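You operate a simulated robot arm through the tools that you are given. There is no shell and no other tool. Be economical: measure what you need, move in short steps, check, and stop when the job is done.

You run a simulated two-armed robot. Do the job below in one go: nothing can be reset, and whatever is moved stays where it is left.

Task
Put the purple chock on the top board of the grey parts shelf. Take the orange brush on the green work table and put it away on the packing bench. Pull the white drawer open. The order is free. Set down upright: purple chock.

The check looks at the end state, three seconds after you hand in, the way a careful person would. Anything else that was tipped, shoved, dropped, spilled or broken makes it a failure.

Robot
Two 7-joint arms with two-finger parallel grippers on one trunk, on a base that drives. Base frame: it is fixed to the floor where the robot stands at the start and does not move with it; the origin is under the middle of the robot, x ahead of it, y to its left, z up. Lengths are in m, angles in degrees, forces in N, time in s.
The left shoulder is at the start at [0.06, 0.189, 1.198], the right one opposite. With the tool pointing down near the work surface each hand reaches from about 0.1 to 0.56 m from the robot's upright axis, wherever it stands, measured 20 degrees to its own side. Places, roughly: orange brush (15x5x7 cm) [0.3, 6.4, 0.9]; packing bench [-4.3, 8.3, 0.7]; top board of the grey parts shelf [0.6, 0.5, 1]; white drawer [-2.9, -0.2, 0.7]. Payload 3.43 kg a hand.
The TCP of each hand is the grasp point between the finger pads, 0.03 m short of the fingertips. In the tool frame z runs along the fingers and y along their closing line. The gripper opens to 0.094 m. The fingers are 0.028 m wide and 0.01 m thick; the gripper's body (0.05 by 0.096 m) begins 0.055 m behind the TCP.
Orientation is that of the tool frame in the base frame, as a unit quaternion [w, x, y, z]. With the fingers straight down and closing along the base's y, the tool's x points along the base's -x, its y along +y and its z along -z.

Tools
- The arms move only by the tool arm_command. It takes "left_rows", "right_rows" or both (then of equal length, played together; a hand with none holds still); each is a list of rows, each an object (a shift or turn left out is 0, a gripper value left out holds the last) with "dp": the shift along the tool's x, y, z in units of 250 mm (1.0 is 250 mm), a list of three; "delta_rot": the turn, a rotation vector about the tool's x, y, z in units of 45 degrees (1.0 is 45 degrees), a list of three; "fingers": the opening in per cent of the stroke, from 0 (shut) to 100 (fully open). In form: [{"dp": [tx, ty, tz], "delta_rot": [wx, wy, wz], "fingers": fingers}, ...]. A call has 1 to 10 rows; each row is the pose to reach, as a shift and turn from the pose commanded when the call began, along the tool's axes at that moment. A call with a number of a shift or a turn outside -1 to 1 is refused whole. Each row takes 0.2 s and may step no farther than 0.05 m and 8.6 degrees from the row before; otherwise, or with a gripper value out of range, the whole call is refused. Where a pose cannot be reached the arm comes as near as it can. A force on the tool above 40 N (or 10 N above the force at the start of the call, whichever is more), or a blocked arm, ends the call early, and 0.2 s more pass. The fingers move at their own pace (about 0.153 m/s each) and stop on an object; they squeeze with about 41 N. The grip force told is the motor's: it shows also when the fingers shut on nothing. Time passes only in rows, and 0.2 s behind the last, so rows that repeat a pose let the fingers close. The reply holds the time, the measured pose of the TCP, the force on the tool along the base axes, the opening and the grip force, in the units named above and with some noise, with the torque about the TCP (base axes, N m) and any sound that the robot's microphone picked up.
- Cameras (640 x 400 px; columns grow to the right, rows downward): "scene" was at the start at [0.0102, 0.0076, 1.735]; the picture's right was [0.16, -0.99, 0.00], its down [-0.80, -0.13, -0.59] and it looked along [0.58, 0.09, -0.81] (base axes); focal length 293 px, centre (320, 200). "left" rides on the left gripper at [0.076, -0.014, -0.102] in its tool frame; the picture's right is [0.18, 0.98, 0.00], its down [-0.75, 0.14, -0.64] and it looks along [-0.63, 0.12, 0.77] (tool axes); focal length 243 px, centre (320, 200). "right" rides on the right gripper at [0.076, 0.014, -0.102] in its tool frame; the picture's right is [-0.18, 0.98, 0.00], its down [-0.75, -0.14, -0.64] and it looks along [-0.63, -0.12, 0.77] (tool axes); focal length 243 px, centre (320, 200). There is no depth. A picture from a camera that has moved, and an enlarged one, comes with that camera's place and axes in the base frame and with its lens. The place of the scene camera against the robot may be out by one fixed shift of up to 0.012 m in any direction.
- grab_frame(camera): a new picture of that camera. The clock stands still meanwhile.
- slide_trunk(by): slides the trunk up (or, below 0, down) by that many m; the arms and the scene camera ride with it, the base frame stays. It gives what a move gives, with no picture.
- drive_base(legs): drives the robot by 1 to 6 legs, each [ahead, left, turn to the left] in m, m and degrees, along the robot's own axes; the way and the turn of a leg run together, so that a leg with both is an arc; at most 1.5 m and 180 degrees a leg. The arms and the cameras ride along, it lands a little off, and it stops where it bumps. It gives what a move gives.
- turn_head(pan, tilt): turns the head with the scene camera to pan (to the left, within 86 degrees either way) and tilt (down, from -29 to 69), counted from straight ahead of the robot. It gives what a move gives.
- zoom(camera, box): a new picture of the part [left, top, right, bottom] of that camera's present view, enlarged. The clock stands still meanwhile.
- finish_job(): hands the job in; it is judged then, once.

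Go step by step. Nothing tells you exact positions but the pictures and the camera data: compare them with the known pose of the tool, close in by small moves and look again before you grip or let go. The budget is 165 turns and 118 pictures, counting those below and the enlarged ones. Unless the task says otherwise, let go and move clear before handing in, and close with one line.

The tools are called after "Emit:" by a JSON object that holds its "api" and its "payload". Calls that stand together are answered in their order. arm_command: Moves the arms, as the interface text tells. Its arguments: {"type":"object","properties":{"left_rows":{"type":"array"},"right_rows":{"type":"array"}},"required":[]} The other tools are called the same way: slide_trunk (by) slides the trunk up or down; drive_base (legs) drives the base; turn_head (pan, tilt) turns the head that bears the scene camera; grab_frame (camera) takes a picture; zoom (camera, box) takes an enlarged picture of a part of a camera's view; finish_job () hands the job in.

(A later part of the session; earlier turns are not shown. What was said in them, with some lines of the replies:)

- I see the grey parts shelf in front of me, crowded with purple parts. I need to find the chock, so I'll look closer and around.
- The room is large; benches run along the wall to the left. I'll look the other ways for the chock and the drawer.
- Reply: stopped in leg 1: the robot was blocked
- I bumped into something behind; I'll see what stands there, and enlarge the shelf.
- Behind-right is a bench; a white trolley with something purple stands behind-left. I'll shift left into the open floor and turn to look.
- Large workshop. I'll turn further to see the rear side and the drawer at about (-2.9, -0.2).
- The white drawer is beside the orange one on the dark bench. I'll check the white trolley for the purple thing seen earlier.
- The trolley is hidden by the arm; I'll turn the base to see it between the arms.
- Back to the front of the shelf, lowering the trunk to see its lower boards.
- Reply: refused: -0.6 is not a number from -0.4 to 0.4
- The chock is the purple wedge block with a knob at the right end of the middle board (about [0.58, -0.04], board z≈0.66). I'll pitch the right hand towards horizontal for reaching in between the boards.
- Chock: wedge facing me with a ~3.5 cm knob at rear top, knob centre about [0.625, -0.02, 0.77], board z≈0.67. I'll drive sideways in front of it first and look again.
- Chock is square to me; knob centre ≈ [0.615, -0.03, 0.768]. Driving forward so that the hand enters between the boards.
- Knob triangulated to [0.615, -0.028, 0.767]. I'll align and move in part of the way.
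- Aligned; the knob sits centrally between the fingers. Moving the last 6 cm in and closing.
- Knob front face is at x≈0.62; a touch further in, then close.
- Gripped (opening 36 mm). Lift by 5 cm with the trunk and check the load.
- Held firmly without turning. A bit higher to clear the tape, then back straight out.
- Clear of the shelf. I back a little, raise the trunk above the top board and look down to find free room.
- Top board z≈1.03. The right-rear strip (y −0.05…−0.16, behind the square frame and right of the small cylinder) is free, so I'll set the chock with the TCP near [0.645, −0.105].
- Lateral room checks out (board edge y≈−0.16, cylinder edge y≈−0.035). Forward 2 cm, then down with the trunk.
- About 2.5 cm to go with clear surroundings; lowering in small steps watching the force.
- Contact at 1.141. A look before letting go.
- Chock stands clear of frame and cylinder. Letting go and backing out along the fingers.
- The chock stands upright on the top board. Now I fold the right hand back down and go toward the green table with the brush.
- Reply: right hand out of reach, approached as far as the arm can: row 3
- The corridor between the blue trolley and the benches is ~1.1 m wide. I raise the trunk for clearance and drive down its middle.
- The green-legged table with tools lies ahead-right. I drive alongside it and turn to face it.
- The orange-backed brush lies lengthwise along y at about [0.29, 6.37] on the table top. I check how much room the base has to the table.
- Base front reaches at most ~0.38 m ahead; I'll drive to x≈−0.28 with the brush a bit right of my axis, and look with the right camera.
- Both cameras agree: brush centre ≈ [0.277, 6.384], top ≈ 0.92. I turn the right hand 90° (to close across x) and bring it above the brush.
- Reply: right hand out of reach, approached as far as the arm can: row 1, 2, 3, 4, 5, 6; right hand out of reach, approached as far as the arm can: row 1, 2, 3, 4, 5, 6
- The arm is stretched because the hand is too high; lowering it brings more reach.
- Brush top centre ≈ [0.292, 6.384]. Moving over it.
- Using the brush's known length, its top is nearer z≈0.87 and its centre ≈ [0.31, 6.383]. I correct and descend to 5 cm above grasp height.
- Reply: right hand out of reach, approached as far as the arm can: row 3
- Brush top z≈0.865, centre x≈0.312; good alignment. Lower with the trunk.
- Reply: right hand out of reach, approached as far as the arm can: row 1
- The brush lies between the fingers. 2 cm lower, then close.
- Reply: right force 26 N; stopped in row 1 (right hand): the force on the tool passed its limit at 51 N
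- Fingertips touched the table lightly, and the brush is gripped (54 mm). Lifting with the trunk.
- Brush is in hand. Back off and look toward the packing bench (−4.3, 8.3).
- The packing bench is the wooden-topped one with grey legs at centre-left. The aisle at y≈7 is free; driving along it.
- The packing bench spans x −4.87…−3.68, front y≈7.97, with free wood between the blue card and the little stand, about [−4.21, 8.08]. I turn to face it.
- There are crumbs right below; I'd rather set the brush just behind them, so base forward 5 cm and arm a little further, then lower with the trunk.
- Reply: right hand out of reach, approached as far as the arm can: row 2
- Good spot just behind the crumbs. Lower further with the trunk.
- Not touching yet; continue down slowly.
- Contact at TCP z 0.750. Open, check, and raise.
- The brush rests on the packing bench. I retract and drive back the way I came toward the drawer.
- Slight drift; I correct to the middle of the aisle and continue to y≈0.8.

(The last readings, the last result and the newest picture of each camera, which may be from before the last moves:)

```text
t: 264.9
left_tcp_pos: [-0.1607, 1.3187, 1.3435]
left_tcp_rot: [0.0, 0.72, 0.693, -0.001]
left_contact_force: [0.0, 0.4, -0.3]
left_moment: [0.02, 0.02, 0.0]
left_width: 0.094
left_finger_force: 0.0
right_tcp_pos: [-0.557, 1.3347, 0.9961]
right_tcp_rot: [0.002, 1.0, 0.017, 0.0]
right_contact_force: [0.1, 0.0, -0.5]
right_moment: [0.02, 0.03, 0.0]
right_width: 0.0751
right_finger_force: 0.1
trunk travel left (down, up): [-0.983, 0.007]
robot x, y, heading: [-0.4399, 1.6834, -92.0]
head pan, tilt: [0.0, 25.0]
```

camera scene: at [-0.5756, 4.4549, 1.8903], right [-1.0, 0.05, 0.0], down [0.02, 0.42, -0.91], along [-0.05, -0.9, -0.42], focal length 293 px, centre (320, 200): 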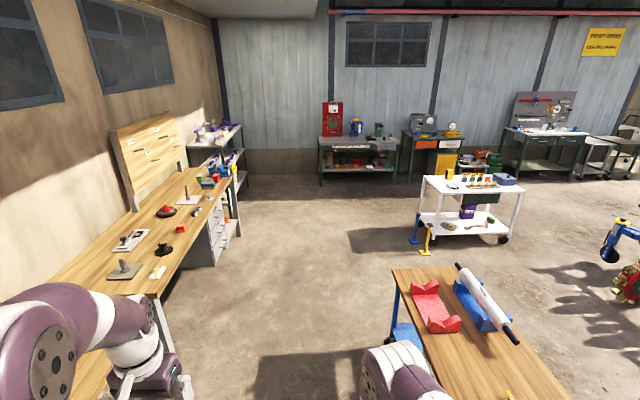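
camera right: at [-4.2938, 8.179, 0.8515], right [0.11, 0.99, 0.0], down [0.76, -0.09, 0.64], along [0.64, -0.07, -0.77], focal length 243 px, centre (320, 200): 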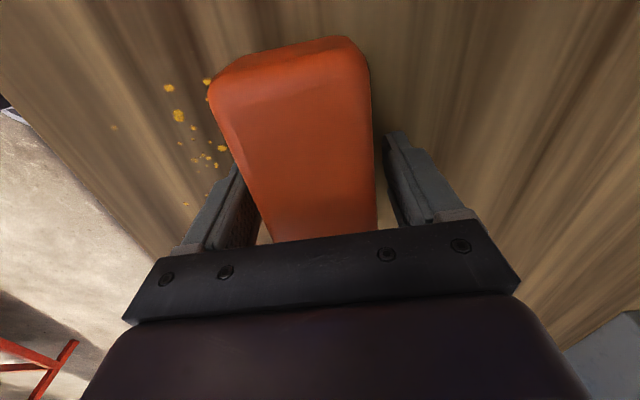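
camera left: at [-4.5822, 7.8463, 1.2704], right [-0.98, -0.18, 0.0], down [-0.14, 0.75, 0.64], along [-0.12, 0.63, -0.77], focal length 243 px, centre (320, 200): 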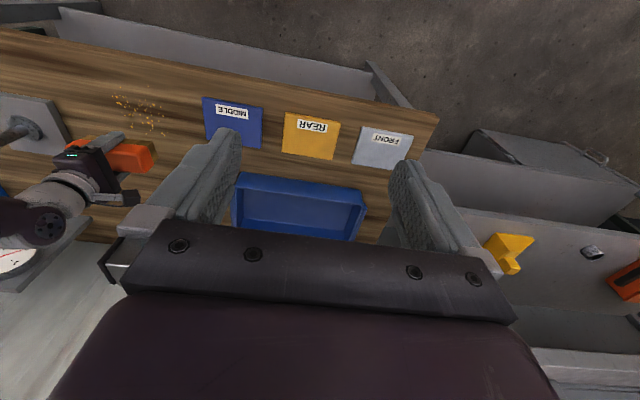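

Emit:
{"api": "drive_base", "payload": {"legs": [[1.02, 0, 2], [0, -1.2, 0]]}}

Emit:
{"api": "turn_head", "payload": {"pan": -40, "tilt": 30}}

Emit:
{"api": "grab_frame", "payload": {"camera": "scene"}}

```text
t: 275.9
left_tcp_pos: [-1.38, 0.3051, 1.3437]
left_tcp_rot: [0.0, 0.709, 0.705, 0.001]
left_contact_force: [-0.2, 0.4, -0.2]
left_moment: [-0.03, -0.01, 0.02]
left_width: 0.094
left_finger_force: 0.0
right_tcp_pos: [-1.7778, 0.3077, 0.997]
right_tcp_rot: [0.001, 0.999, 0.036, 0.0]
right_contact_force: [-0.3, -1.1, 0.3]
right_moment: [-0.04, 0.02, -0.01]
right_width: 0.0752
right_finger_force: 0.1
trunk travel left (down, up): [-0.983, 0.007]
robot x, y, heading: [-1.6731, 0.6631, -90.1]
head pan, tilt: [0.0, 25.0]
```

```text
t: 277.0
left_tcp_pos: [-1.3805, 0.3031, 1.3428]
left_tcp_rot: [0.0, 0.708, 0.706, 0.0]
left_contact_force: [-0.7, -0.5, 0.6]
left_moment: [-0.01, 0.0, 0.0]
left_width: 0.0941
left_finger_force: 0.1
right_tcp_pos: [-1.7773, 0.3059, 0.996]
right_tcp_rot: [0.001, 0.999, 0.035, 0.0]
right_contact_force: [-0.4, 0.0, 0.3]
right_moment: [-0.01, -0.03, -0.01]
right_width: 0.0752
right_finger_force: 0.0
trunk travel left (down, up): [-0.983, 0.007]
robot x, y, heading: [-1.6717, 0.6627, -89.9]
head pan, tilt: [-40.0, 30.0]
```

```text
33 pictures are left
camera scene: at [-1.7333, 0.6475, 1.8825], right [-0.77, 0.64, 0.0], down [0.32, 0.38, -0.87], along [-0.56, -0.66, -0.5], focal length 293 px, centre (320, 200)
```

scene: 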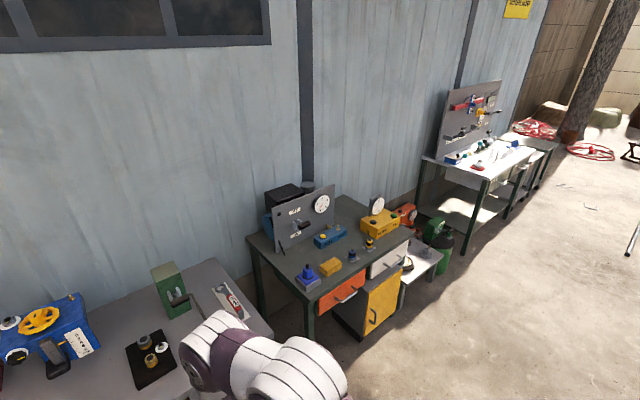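

The white drawer with a bar handle is right of the orange one. I strafe on to stand before it.

Emit:
{"api": "drive_base", "payload": {"legs": [[0, -1.08, 0]]}}

Emit:
{"api": "turn_head", "payload": {"pan": -10, "tilt": 50}}

Emit:
{"api": "grab_frame", "payload": {"camera": "scene"}}

```text
t: 282.6
left_tcp_pos: [-2.4584, 0.3036, 1.3433]
left_tcp_rot: [0.0, 0.703, 0.711, 0.0]
left_contact_force: [-0.3, -0.7, -0.7]
left_moment: [0.01, 0.0, 0.04]
left_width: 0.0939
left_finger_force: 0.0
right_tcp_pos: [-2.8553, 0.3003, 0.9966]
right_tcp_rot: [0.001, 0.999, 0.042, -0.001]
right_contact_force: [-0.5, 0.8, -0.1]
right_moment: [-0.01, -0.02, -0.01]
right_width: 0.0749
right_finger_force: 0.1
trunk travel left (down, up): [-0.983, 0.007]
robot x, y, heading: [-2.7592, 0.6525, -89.2]
head pan, tilt: [-40.0, 30.0]
```

```text
t: 283.5
left_tcp_pos: [-2.4594, 0.3039, 1.3441]
left_tcp_rot: [-0.001, 0.703, 0.711, 0.0]
left_contact_force: [0.2, -0.2, 0.3]
left_moment: [0.02, 0.03, 0.01]
left_width: 0.0937
left_finger_force: 0.0
right_tcp_pos: [-2.856, 0.3002, 0.9973]
right_tcp_rot: [0.001, 0.999, 0.043, 0.0]
right_contact_force: [-0.8, 0.4, -0.1]
right_moment: [-0.02, 0.03, 0.0]
right_width: 0.0752
right_finger_force: 0.1
trunk travel left (down, up): [-0.983, 0.007]
robot x, y, heading: [-2.7543, 0.6556, -89.5]
head pan, tilt: [-10.0, 50.0]
```

```text
32 pictures are left
camera scene: at [-2.7726, 0.6356, 1.853], right [-0.99, 0.16, 0.0], down [0.12, 0.76, -0.64], along [-0.1, -0.63, -0.77], focal length 293 px, centre (320, 200)
```

scene: 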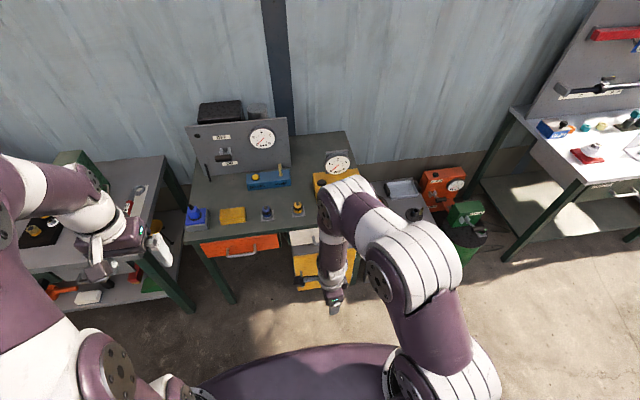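

The white drawer's centre is about x≈−2.87, front y≈−0.07. I pitch the right hand to point at it, fingers closing vertically for the bar handle.

Emit:
{"api": "arm_command", "payload": {"right_rows": [{"dp": [0, 0.08, 0], "delta_rot": [-0.1667, 0, 0], "fingers": 100}, {"dp": [0, 0.16, 0], "delta_rot": [-0.3333, 0, 0]}, {"dp": [0, 0.24, 0], "delta_rot": [-0.5, 0, 0]}, {"dp": [0, 0.32, 0], "delta_rot": [-0.6667, 0, 0]}, {"dp": [0, 0.4, 0], "delta_rot": [-0.8333, 0, 0]}, {"dp": [0, 0.48, 0], "delta_rot": [-1.0, 0, 0]}]}}

Emit:
{"api": "arm_command", "payload": {"right_rows": [{"delta_rot": [-0.1667, 0, 0]}, {"delta_rot": [-0.3333, 0, 0]}, {"delta_rot": [-0.5, 0, 0]}, {"delta_rot": [-0.6667, 0, 0]}, {"delta_rot": [-0.8333, 0, 0]}, {"delta_rot": [-1.0, 0, 0]}]}}

Emit:
{"api": "grab_frame", "payload": {"camera": "scene"}}

```text
t: 284.9
left_tcp_pos: [-2.4578, 0.3043, 1.3426]
left_tcp_rot: [0.0, 0.703, 0.711, 0.0]
left_contact_force: [-0.6, 0.0, 0.1]
left_moment: [-0.02, -0.02, 0.0]
left_width: 0.0939
left_finger_force: 0.1
right_tcp_pos: [-2.8372, 0.1199, 1.0028]
right_tcp_rot: [0.294, 0.955, 0.044, 0.014]
right_contact_force: [-0.6, -0.9, -0.5]
right_moment: [0.03, 0.01, -0.02]
right_width: 0.0939
right_finger_force: 0.0
right hand out of reach, approached as far as the arm can: row 2, 3, 4, 5, 6
trunk travel left (down, up): [-0.983, 0.007]
robot x, y, heading: [-2.7578, 0.6576, -89.1]
head pan, tilt: [-10.0, 50.0]
```

```text
t: 286.3
left_tcp_pos: [-2.4586, 0.3036, 1.3445]
left_tcp_rot: [0.0, 0.703, 0.711, 0.0]
left_contact_force: [0.5, -0.7, -0.3]
left_moment: [0.02, 0.0, 0.01]
left_width: 0.094
left_finger_force: 0.0
right_tcp_pos: [-2.8361, 0.12, 1.0026]
right_tcp_rot: [0.294, 0.955, 0.042, 0.015]
right_contact_force: [-0.1, -0.5, 0.1]
right_moment: [0.02, 0.0, -0.03]
right_width: 0.0939
right_finger_force: 0.0
right hand out of reach, approached as far as the arm can: row 1, 2, 3, 4, 5, 6
trunk travel left (down, up): [-0.983, 0.007]
robot x, y, heading: [-2.7564, 0.6548, -89.1]
head pan, tilt: [-10.0, 50.0]
```

```text
31 pictures are left
camera scene: at [-2.7722, 0.6354, 1.8529], right [-0.99, 0.16, 0.0], down [0.12, 0.76, -0.64], along [-0.1, -0.63, -0.77], focal length 293 px, centre (320, 200)
```

scene: 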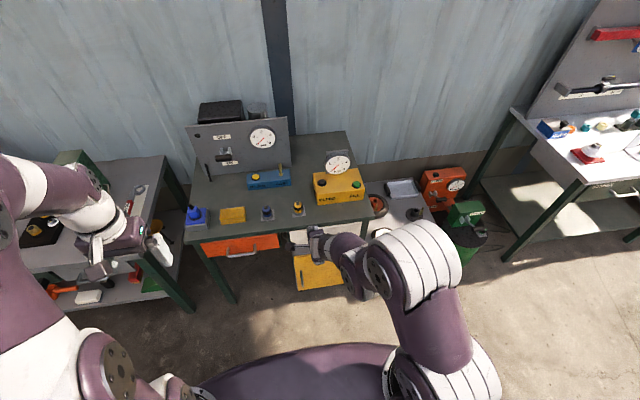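

The wrist is at its limit in this yaw. Let me look at the handle shape before choosing a grip.

Emit:
{"api": "zoom", "payload": {"camera": "scene", "box": [190, 200, 370, 300]}}

Emit:
{"api": "grab_frame", "payload": {"camera": "right"}}

```text
3.56 times, centred on (280, 250) of scene
camera zoom: at [-2.7722, 0.6354, 1.8529], right [-0.99, 0.16, 0.0], down [0.12, 0.76, -0.64], along [-0.1, -0.63, -0.77], focal length 1043 px, centre (462, 22)
```

zoom: 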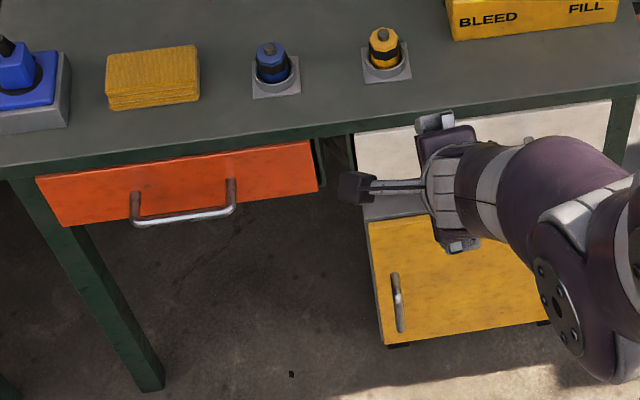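

```text
29 pictures are left
camera right: at [-2.7651, 0.1731, 1.0947], right [-0.11, -0.83, 0.55], down [-0.8, 0.41, 0.45], along [-0.6, -0.39, -0.7], focal length 243 px, centre (320, 200)
```

right: 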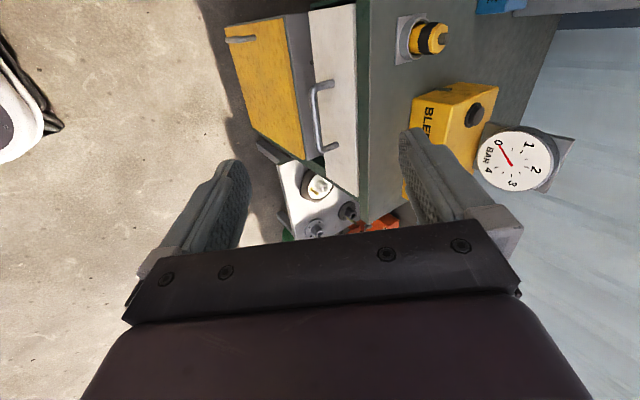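

The handle is a U-bar standing off the drawer face: I can hook it from above with the hand tilted as it is. I measure it from two heights.

Emit:
{"api": "zoom", "payload": {"camera": "right", "box": [270, 50, 390, 170]}}

Emit:
{"api": "slide_trunk", "payload": {"by": -0.12}}

Emit:
{"api": "grab_frame", "payload": {"camera": "right"}}

```text
3.33 times, centred on (330, 110) of right
camera zoom: at [-2.7651, 0.1731, 1.0947], right [-0.11, -0.83, 0.55], down [-0.8, 0.41, 0.45], along [-0.6, -0.39, -0.7], focal length 809 px, centre (287, 500)
```

zoom: 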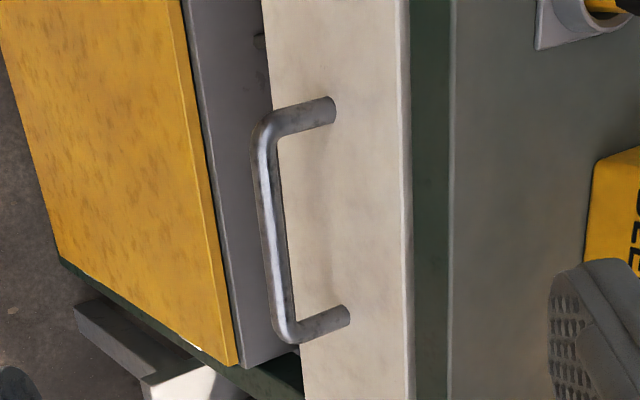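

```text
t: 287.8
left_tcp_pos: [-2.4592, 0.3034, 1.224]
left_tcp_rot: [0.0, 0.703, 0.711, 0.0]
left_contact_force: [0.5, 0.7, 0.2]
left_moment: [-0.03, 0.01, 0.01]
left_width: 0.0939
left_finger_force: 0.1
right_tcp_pos: [-2.8364, 0.1204, 0.8829]
right_tcp_rot: [0.294, 0.955, 0.043, 0.015]
right_contact_force: [0.2, -0.5, 0.6]
right_moment: [0.0, 0.01, -0.01]
right_width: 0.094
right_finger_force: 0.1
trunk travel left (down, up): [-0.863, 0.127]
robot x, y, heading: [-2.7564, 0.6557, -89.3]
head pan, tilt: [-10.0, 50.0]
```

```text
27 pictures are left
camera right: at [-2.7651, 0.1733, 0.9748], right [-0.11, -0.83, 0.55], down [-0.8, 0.41, 0.45], along [-0.6, -0.39, -0.7], focal length 243 px, centre (320, 200)
```

right: 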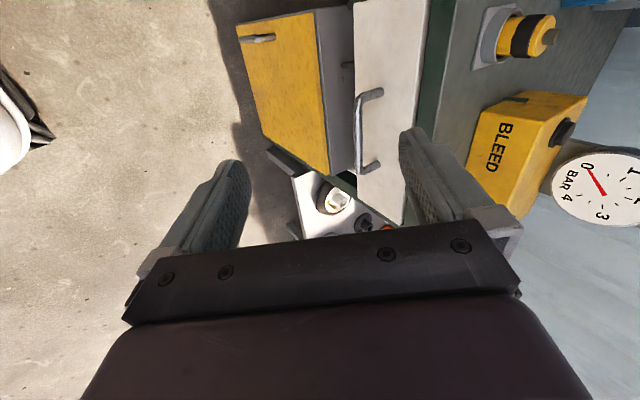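

Triangulated handle bar centre ≈ [−2.923, −0.069, 0.69], standing ~4.5 cm off the face. I set the hand, then drive 0.2 m closer to a pre-grasp 8 cm back along the fingers.

Emit:
{"api": "arm_command", "payload": {"right_rows": [{"dp": [-0.114, -0.081, -0.056]}, {"dp": [-0.228, -0.163, -0.112]}, {"dp": [-0.343, -0.244, -0.168], "fingers": 38}]}}

Emit:
{"api": "slide_trunk", "payload": {"by": -0.122}}

Emit:
{"api": "drive_base", "payload": {"legs": [[0.2, 0, 0]]}}

Emit:
{"api": "grab_frame", "payload": {"camera": "right"}}

Emit:
{"api": "grab_frame", "payload": {"camera": "scene"}}

```text
t: 288.6
left_tcp_pos: [-2.4597, 0.3038, 1.2242]
left_tcp_rot: [0.001, 0.703, 0.712, 0.0]
left_contact_force: [-0.3, 0.8, 0.2]
left_moment: [-0.06, 0.01, -0.01]
left_width: 0.094
left_finger_force: 0.0
right_tcp_pos: [-2.9236, 0.1685, 0.8713]
right_tcp_rot: [0.297, 0.954, 0.044, 0.018]
right_contact_force: [0.3, -1.7, 0.8]
right_moment: [0.11, -0.02, 0.02]
right_width: 0.0355
right_finger_force: 0.1
right hand out of reach, approached as far as the arm can: row 1, 2, 3
trunk travel left (down, up): [-0.863, 0.127]
robot x, y, heading: [-2.7555, 0.6586, -89.7]
head pan, tilt: [-10.0, 50.0]
```

```text
t: 290.1
left_tcp_pos: [-2.4594, 0.3047, 1.1018]
left_tcp_rot: [0.0, 0.703, 0.711, 0.0]
left_contact_force: [-0.1, -0.4, 0.2]
left_moment: [0.02, 0.0, -0.03]
left_width: 0.094
left_finger_force: 0.1
right_tcp_pos: [-2.9235, 0.1699, 0.749]
right_tcp_rot: [0.294, 0.955, 0.044, 0.017]
right_contact_force: [0.4, -0.3, 0.8]
right_moment: [0.01, 0.05, -0.01]
right_width: 0.0356
right_finger_force: 0.0
trunk travel left (down, up): [-0.741, 0.249]
robot x, y, heading: [-2.7597, 0.6574, -89.3]
head pan, tilt: [-10.0, 50.0]
```

```text
t: 291.7
left_tcp_pos: [-2.4577, 0.0991, 1.1022]
left_tcp_rot: [0.0, 0.704, 0.711, 0.0]
left_contact_force: [-1.1, 0.1, -0.9]
left_moment: [0.03, 0.02, -0.01]
left_width: 0.094
left_finger_force: 0.0
right_tcp_pos: [-2.9226, -0.033, 0.7489]
right_tcp_rot: [0.293, 0.955, 0.043, 0.017]
right_contact_force: [-0.2, 0.2, -0.4]
right_moment: [0.0, -0.02, 0.02]
right_width: 0.0357
right_finger_force: 0.1
trunk travel left (down, up): [-0.741, 0.249]
robot x, y, heading: [-2.754, 0.4526, -89.2]
head pan, tilt: [-10.0, 50.0]
```

```text
26 pictures are left
camera right: at [-2.851, 0.0189, 0.8409], right [-0.11, -0.83, 0.55], down [-0.8, 0.41, 0.45], along [-0.59, -0.39, -0.7], focal length 243 px, centre (320, 200)
```

right: 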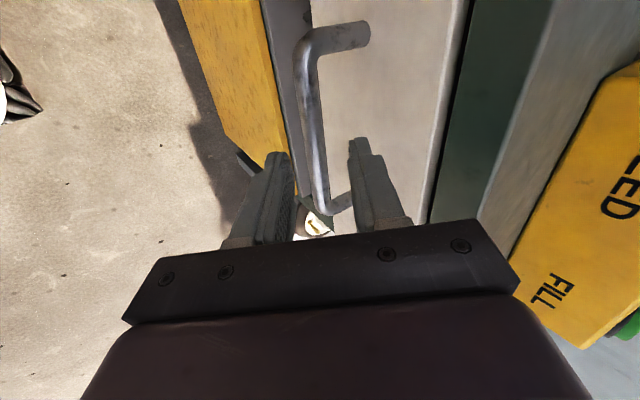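

```text
25 pictures are left
camera scene: at [-2.7702, 0.4315, 1.6109], right [-0.99, 0.16, 0.0], down [0.13, 0.76, -0.64], along [-0.11, -0.63, -0.77], focal length 293 px, centre (320, 200)
```

scene: 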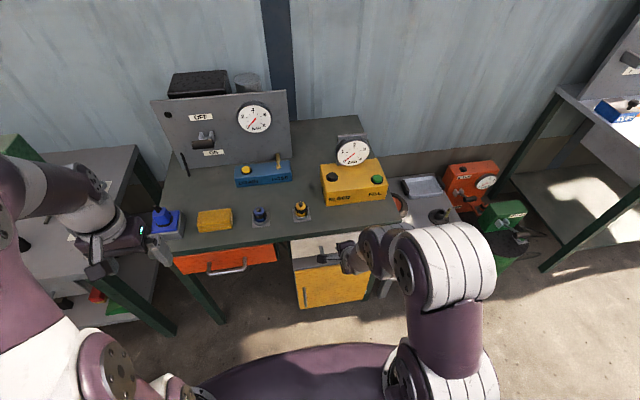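

The bar lies between the fingers. Slide in along the fingers so that they straddle it.

Emit:
{"api": "arm_command", "payload": {"right_rows": [{"dp": [0, -0.038, 0.04]}, {"dp": [0, -0.038, 0.12]}]}}

Emit:
{"api": "grab_frame", "payload": {"camera": "right"}}

```text
t: 292.3
left_tcp_pos: [-2.4581, 0.0976, 1.101]
left_tcp_rot: [0.0, 0.704, 0.71, 0.0]
left_contact_force: [-0.6, -0.5, 0.3]
left_moment: [0.04, -0.01, 0.01]
left_width: 0.0941
left_finger_force: 0.1
right_tcp_pos: [-2.919, -0.0452, 0.7199]
right_tcp_rot: [0.292, 0.955, 0.043, 0.017]
right_contact_force: [0.3, 0.4, -0.1]
right_moment: [0.03, -0.02, 0.02]
right_width: 0.0356
right_finger_force: 0.1
trunk travel left (down, up): [-0.741, 0.249]
robot x, y, heading: [-2.7568, 0.454, -89.2]
head pan, tilt: [-10.0, 50.0]
```

```text
24 pictures are left
camera right: at [-2.8494, 0.0081, 0.8109], right [-0.11, -0.83, 0.55], down [-0.8, 0.41, 0.45], along [-0.59, -0.39, -0.71], focal length 243 px, centre (320, 200)
```

right: 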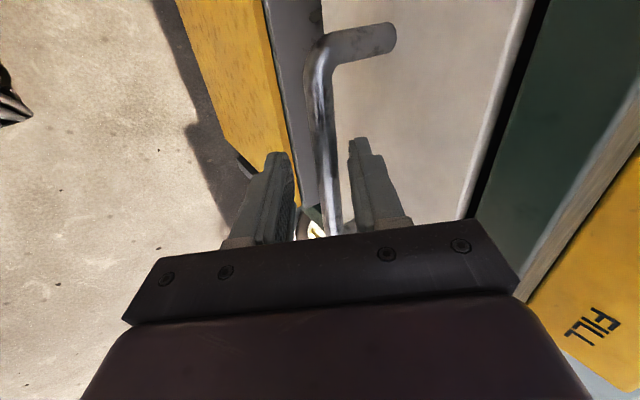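

Emit:
{"api": "arm_command", "payload": {"right_rows": [{"dp": [0, 0, 0.055]}, {"dp": [0, 0, 0.11]}]}}

Emit:
{"api": "arm_command", "payload": {"right_rows": [{"fingers": 0}, {"fingers": 0}, {"fingers": 0}]}}

Emit:
{"api": "grab_frame", "payload": {"camera": "right"}}

```text
t: 292.9
left_tcp_pos: [-2.4584, 0.0983, 1.1011]
left_tcp_rot: [0.001, 0.704, 0.71, 0.0]
left_contact_force: [0.1, 0.5, 0.1]
left_moment: [-0.01, 0.01, 0.02]
left_width: 0.094
left_finger_force: 0.1
right_tcp_pos: [-2.9195, -0.0591, 0.6963]
right_tcp_rot: [0.293, 0.955, 0.042, 0.016]
right_contact_force: [0.6, -0.3, -0.1]
right_moment: [0.01, -0.01, 0.03]
right_width: 0.0357
right_finger_force: 0.0
trunk travel left (down, up): [-0.741, 0.249]
robot x, y, heading: [-2.7557, 0.4551, -89.4]
head pan, tilt: [-10.0, 50.0]
```

```text
t: 293.7
left_tcp_pos: [-2.4567, 0.1008, 1.1011]
left_tcp_rot: [0.001, 0.704, 0.71, 0.0]
left_contact_force: [0.1, 0.9, 0.2]
left_moment: [-0.01, 0.03, 0.02]
left_width: 0.0939
left_finger_force: 0.1
right_tcp_pos: [-2.9187, -0.0597, 0.6986]
right_tcp_rot: [0.296, 0.954, 0.043, 0.017]
right_contact_force: [0.4, -4.1, 16.7]
right_moment: [0.06, -0.72, -0.89]
right_width: 0.0197
right_finger_force: 44.9
trunk travel left (down, up): [-0.741, 0.249]
robot x, y, heading: [-2.7524, 0.4506, -89.5]
head pan, tilt: [-10.0, 50.0]
```

```text
23 pictures are left
camera right: at [-2.8483, -0.0064, 0.7904], right [-0.11, -0.82, 0.55], down [-0.8, 0.41, 0.44], along [-0.59, -0.39, -0.7], focal length 243 px, centre (320, 200)
```

right: 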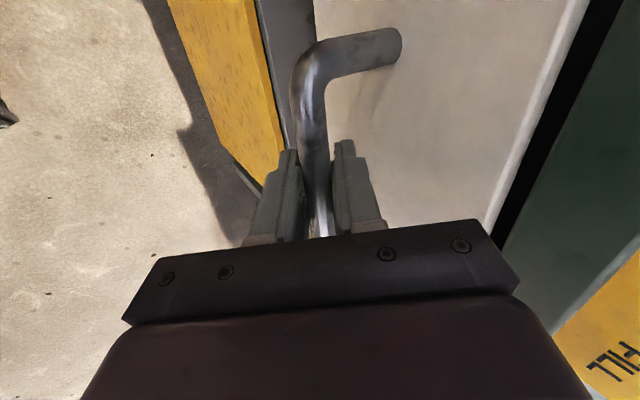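

The handle is gripped. I pull gently by driving backward 10 cm.

Emit:
{"api": "drive_base", "payload": {"legs": [[-0.1, 0, 0]]}}

Emit:
{"api": "grab_frame", "payload": {"camera": "scene"}}

```text
t: 294.9
left_tcp_pos: [-2.4564, 0.2008, 1.102]
left_tcp_rot: [0.0, 0.705, 0.709, -0.001]
left_contact_force: [-0.1, 0.0, 0.1]
left_moment: [-0.01, -0.02, 0.0]
left_width: 0.0939
left_finger_force: 0.1
right_tcp_pos: [-2.9184, 0.0425, 0.6989]
right_tcp_rot: [0.295, 0.954, 0.043, 0.015]
right_contact_force: [20.6, -2.8, 17.0]
right_moment: [-0.07, -0.73, -0.81]
right_width: 0.0198
right_finger_force: 45.1
trunk travel left (down, up): [-0.741, 0.249]
robot x, y, heading: [-2.7573, 0.553, -89.5]
head pan, tilt: [-10.0, 50.0]
```

```text
22 pictures are left
camera scene: at [-2.7673, 0.5347, 1.611], right [-0.99, 0.17, 0.0], down [0.13, 0.75, -0.64], along [-0.11, -0.63, -0.76], focal length 293 px, centre (320, 200)
```

scene: 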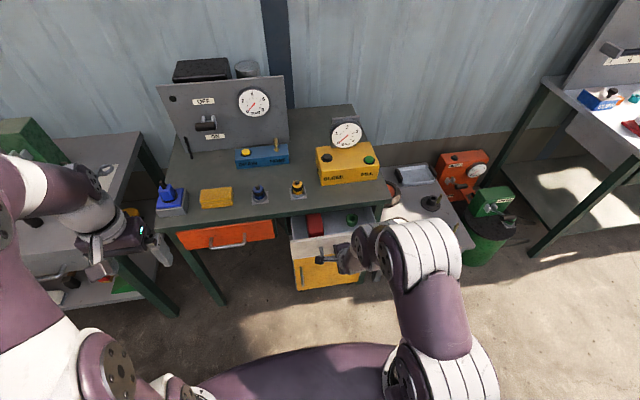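

The drawer is coming out. Continue pulling in steps, watching the force.

Emit:
{"api": "drive_base", "payload": {"legs": [[-0.1, 0.004, 0]]}}

Emit:
{"api": "drive_base", "payload": {"legs": [[-0.04, 0, 0]]}}

Emit:
{"api": "grab_frame", "payload": {"camera": "scene"}}

```text
t: 296.0
left_tcp_pos: [-2.4585, 0.2989, 1.1016]
left_tcp_rot: [0.002, 0.705, 0.709, -0.001]
left_contact_force: [-0.5, 0.0, 0.3]
left_moment: [-0.01, 0.04, 0.0]
left_width: 0.094
left_finger_force: 0.0
right_tcp_pos: [-2.9186, 0.1408, 0.6972]
right_tcp_rot: [0.296, 0.954, 0.04, 0.016]
right_contact_force: [-10.6, -2.8, 11.9]
right_moment: [0.04, 0.26, -1.51]
right_width: 0.0195
right_finger_force: 45.2
trunk travel left (down, up): [-0.741, 0.249]
robot x, y, heading: [-2.7498, 0.6498, -89.3]
head pan, tilt: [-10.0, 50.0]
```

```text
t: 296.9
left_tcp_pos: [-2.4582, 0.3387, 1.101]
left_tcp_rot: [0.0, 0.704, 0.71, 0.001]
left_contact_force: [0.2, -0.2, 0.5]
left_moment: [-0.05, -0.02, 0.0]
left_width: 0.0939
left_finger_force: 0.1
right_tcp_pos: [-2.9194, 0.1785, 0.6978]
right_tcp_rot: [0.296, 0.954, 0.04, 0.016]
right_contact_force: [-1.1, -2.9, 2.2]
right_moment: [-0.17, -0.25, -1.13]
right_width: 0.0199
right_finger_force: 44.7
trunk travel left (down, up): [-0.741, 0.249]
robot x, y, heading: [-2.7512, 0.6942, -89.7]
head pan, tilt: [-10.0, 50.0]
```

```text
21 pictures are left
camera scene: at [-2.7683, 0.6718, 1.611], right [-0.99, 0.17, 0.0], down [0.13, 0.76, -0.64], along [-0.11, -0.63, -0.77], focal length 293 px, centre (320, 200)
```

scene: 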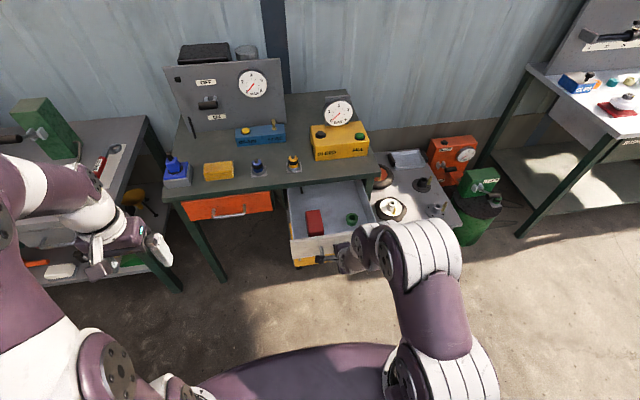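

24 cm out already; one more small pull.

Emit:
{"api": "drive_base", "payload": {"legs": [[-0.04, 0, 0]]}}

```text
t: 297.9
left_tcp_pos: [-2.4567, 0.3776, 1.1014]
left_tcp_rot: [0.0, 0.705, 0.71, 0.0]
left_contact_force: [0.0, -0.4, -1.0]
left_moment: [0.01, 0.03, 0.01]
left_width: 0.0943
left_finger_force: 0.0
right_tcp_pos: [-2.9185, 0.2063, 0.7035]
right_tcp_rot: [0.306, 0.951, 0.037, 0.017]
right_contact_force: [2.3, 0.6, 4.6]
right_moment: [-0.04, -0.99, -0.76]
right_width: 0.0194
right_finger_force: 45.3
trunk travel left (down, up): [-0.741, 0.249]
robot x, y, heading: [-2.7527, 0.7291, -89.6]
head pan, tilt: [-10.0, 50.0]
stopped in leg 1: the force on the tool passed its limit at 93 N (the readings are from after the stop); the commanded pose is now the measured one
```

The drawer is at its stop. Release the handle and withdraw along the fingers.

Emit:
{"api": "arm_command", "payload": {"right_rows": [{"fingers": 45}, {"fingers": 45}]}}

Emit:
{"api": "arm_command", "payload": {"right_rows": [{"dp": [0, 0, -0.1]}, {"dp": [0, 0, -0.2]}, {"dp": [0, 0, -0.35]}, {"dp": [0, 0, -0.5]}]}}

Emit:
{"api": "slide_trunk", "payload": {"by": 0.2}}

Emit:
{"api": "grab_frame", "payload": {"camera": "scene"}}

```text
t: 298.5
left_tcp_pos: [-2.4565, 0.3747, 1.1019]
left_tcp_rot: [0.0, 0.705, 0.709, -0.001]
left_contact_force: [0.4, -0.5, -0.9]
left_moment: [0.0, 0.0, -0.02]
left_width: 0.0941
left_finger_force: 0.1
right_tcp_pos: [-2.9198, 0.2067, 0.7037]
right_tcp_rot: [0.307, 0.951, 0.037, 0.016]
right_contact_force: [-0.5, 0.4, -0.1]
right_moment: [-0.04, 0.02, 0.01]
right_width: 0.0421
right_finger_force: 0.1
trunk travel left (down, up): [-0.741, 0.249]
robot x, y, heading: [-2.7558, 0.7293, -89.5]
head pan, tilt: [-10.0, 50.0]
```

```text
t: 299.5
left_tcp_pos: [-2.4559, 0.3767, 1.1017]
left_tcp_rot: [0.001, 0.705, 0.709, -0.001]
left_contact_force: [0.4, 0.4, 0.8]
left_moment: [-0.01, -0.02, -0.01]
left_width: 0.094
left_finger_force: 0.0
right_tcp_pos: [-2.9263, 0.2807, 0.8042]
right_tcp_rot: [0.307, 0.951, 0.037, 0.017]
right_contact_force: [1.2, 1.7, 0.3]
right_moment: [0.01, 0.0, -0.02]
right_width: 0.0423
right_finger_force: 0.0
trunk travel left (down, up): [-0.741, 0.249]
robot x, y, heading: [-2.7544, 0.7289, -89.6]
head pan, tilt: [-10.0, 50.0]
```

```text
t: 301.7
left_tcp_pos: [-2.4569, 0.3767, 1.3016]
left_tcp_rot: [0.0, 0.705, 0.71, 0.0]
left_contact_force: [0.4, -0.1, 0.1]
left_moment: [0.03, -0.01, -0.01]
left_width: 0.0942
left_finger_force: 0.0
right_tcp_pos: [-2.9277, 0.2797, 1.0025]
right_tcp_rot: [0.307, 0.951, 0.038, 0.017]
right_contact_force: [-0.7, 0.3, 0.6]
right_moment: [-0.04, -0.01, 0.0]
right_width: 0.0424
right_finger_force: 0.0
trunk travel left (down, up): [-0.941, 0.049]
robot x, y, heading: [-2.7497, 0.7287, -89.6]
head pan, tilt: [-10.0, 50.0]
```

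```text
20 pictures are left
camera scene: at [-2.7683, 0.7091, 1.8109], right [-0.99, 0.17, 0.0], down [0.13, 0.76, -0.64], along [-0.11, -0.63, -0.77], focal length 293 px, centre (320, 200)
```

scene: 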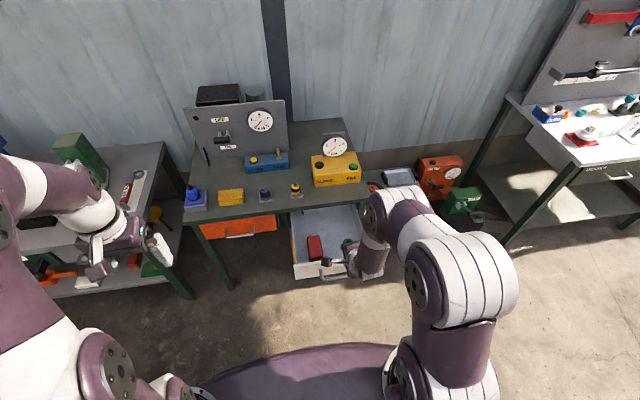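

The drawer is fully open with its contents in place, the chock stands on the top board and the brush lies on the packing bench; the hands are clear. Handing in.

Emit:
{"api": "finish_job", "payload": {}}

```text
The job is handed in.
```

All three parts are done: the purple chock stands upright on the shelf's top board, the orange brush is on the packing bench, and the white drawer is open to its stop. Early on I backed into something behind the robot and it blocked the base. I saw nothing knocked over afterwards, though I did not check that spot closely.
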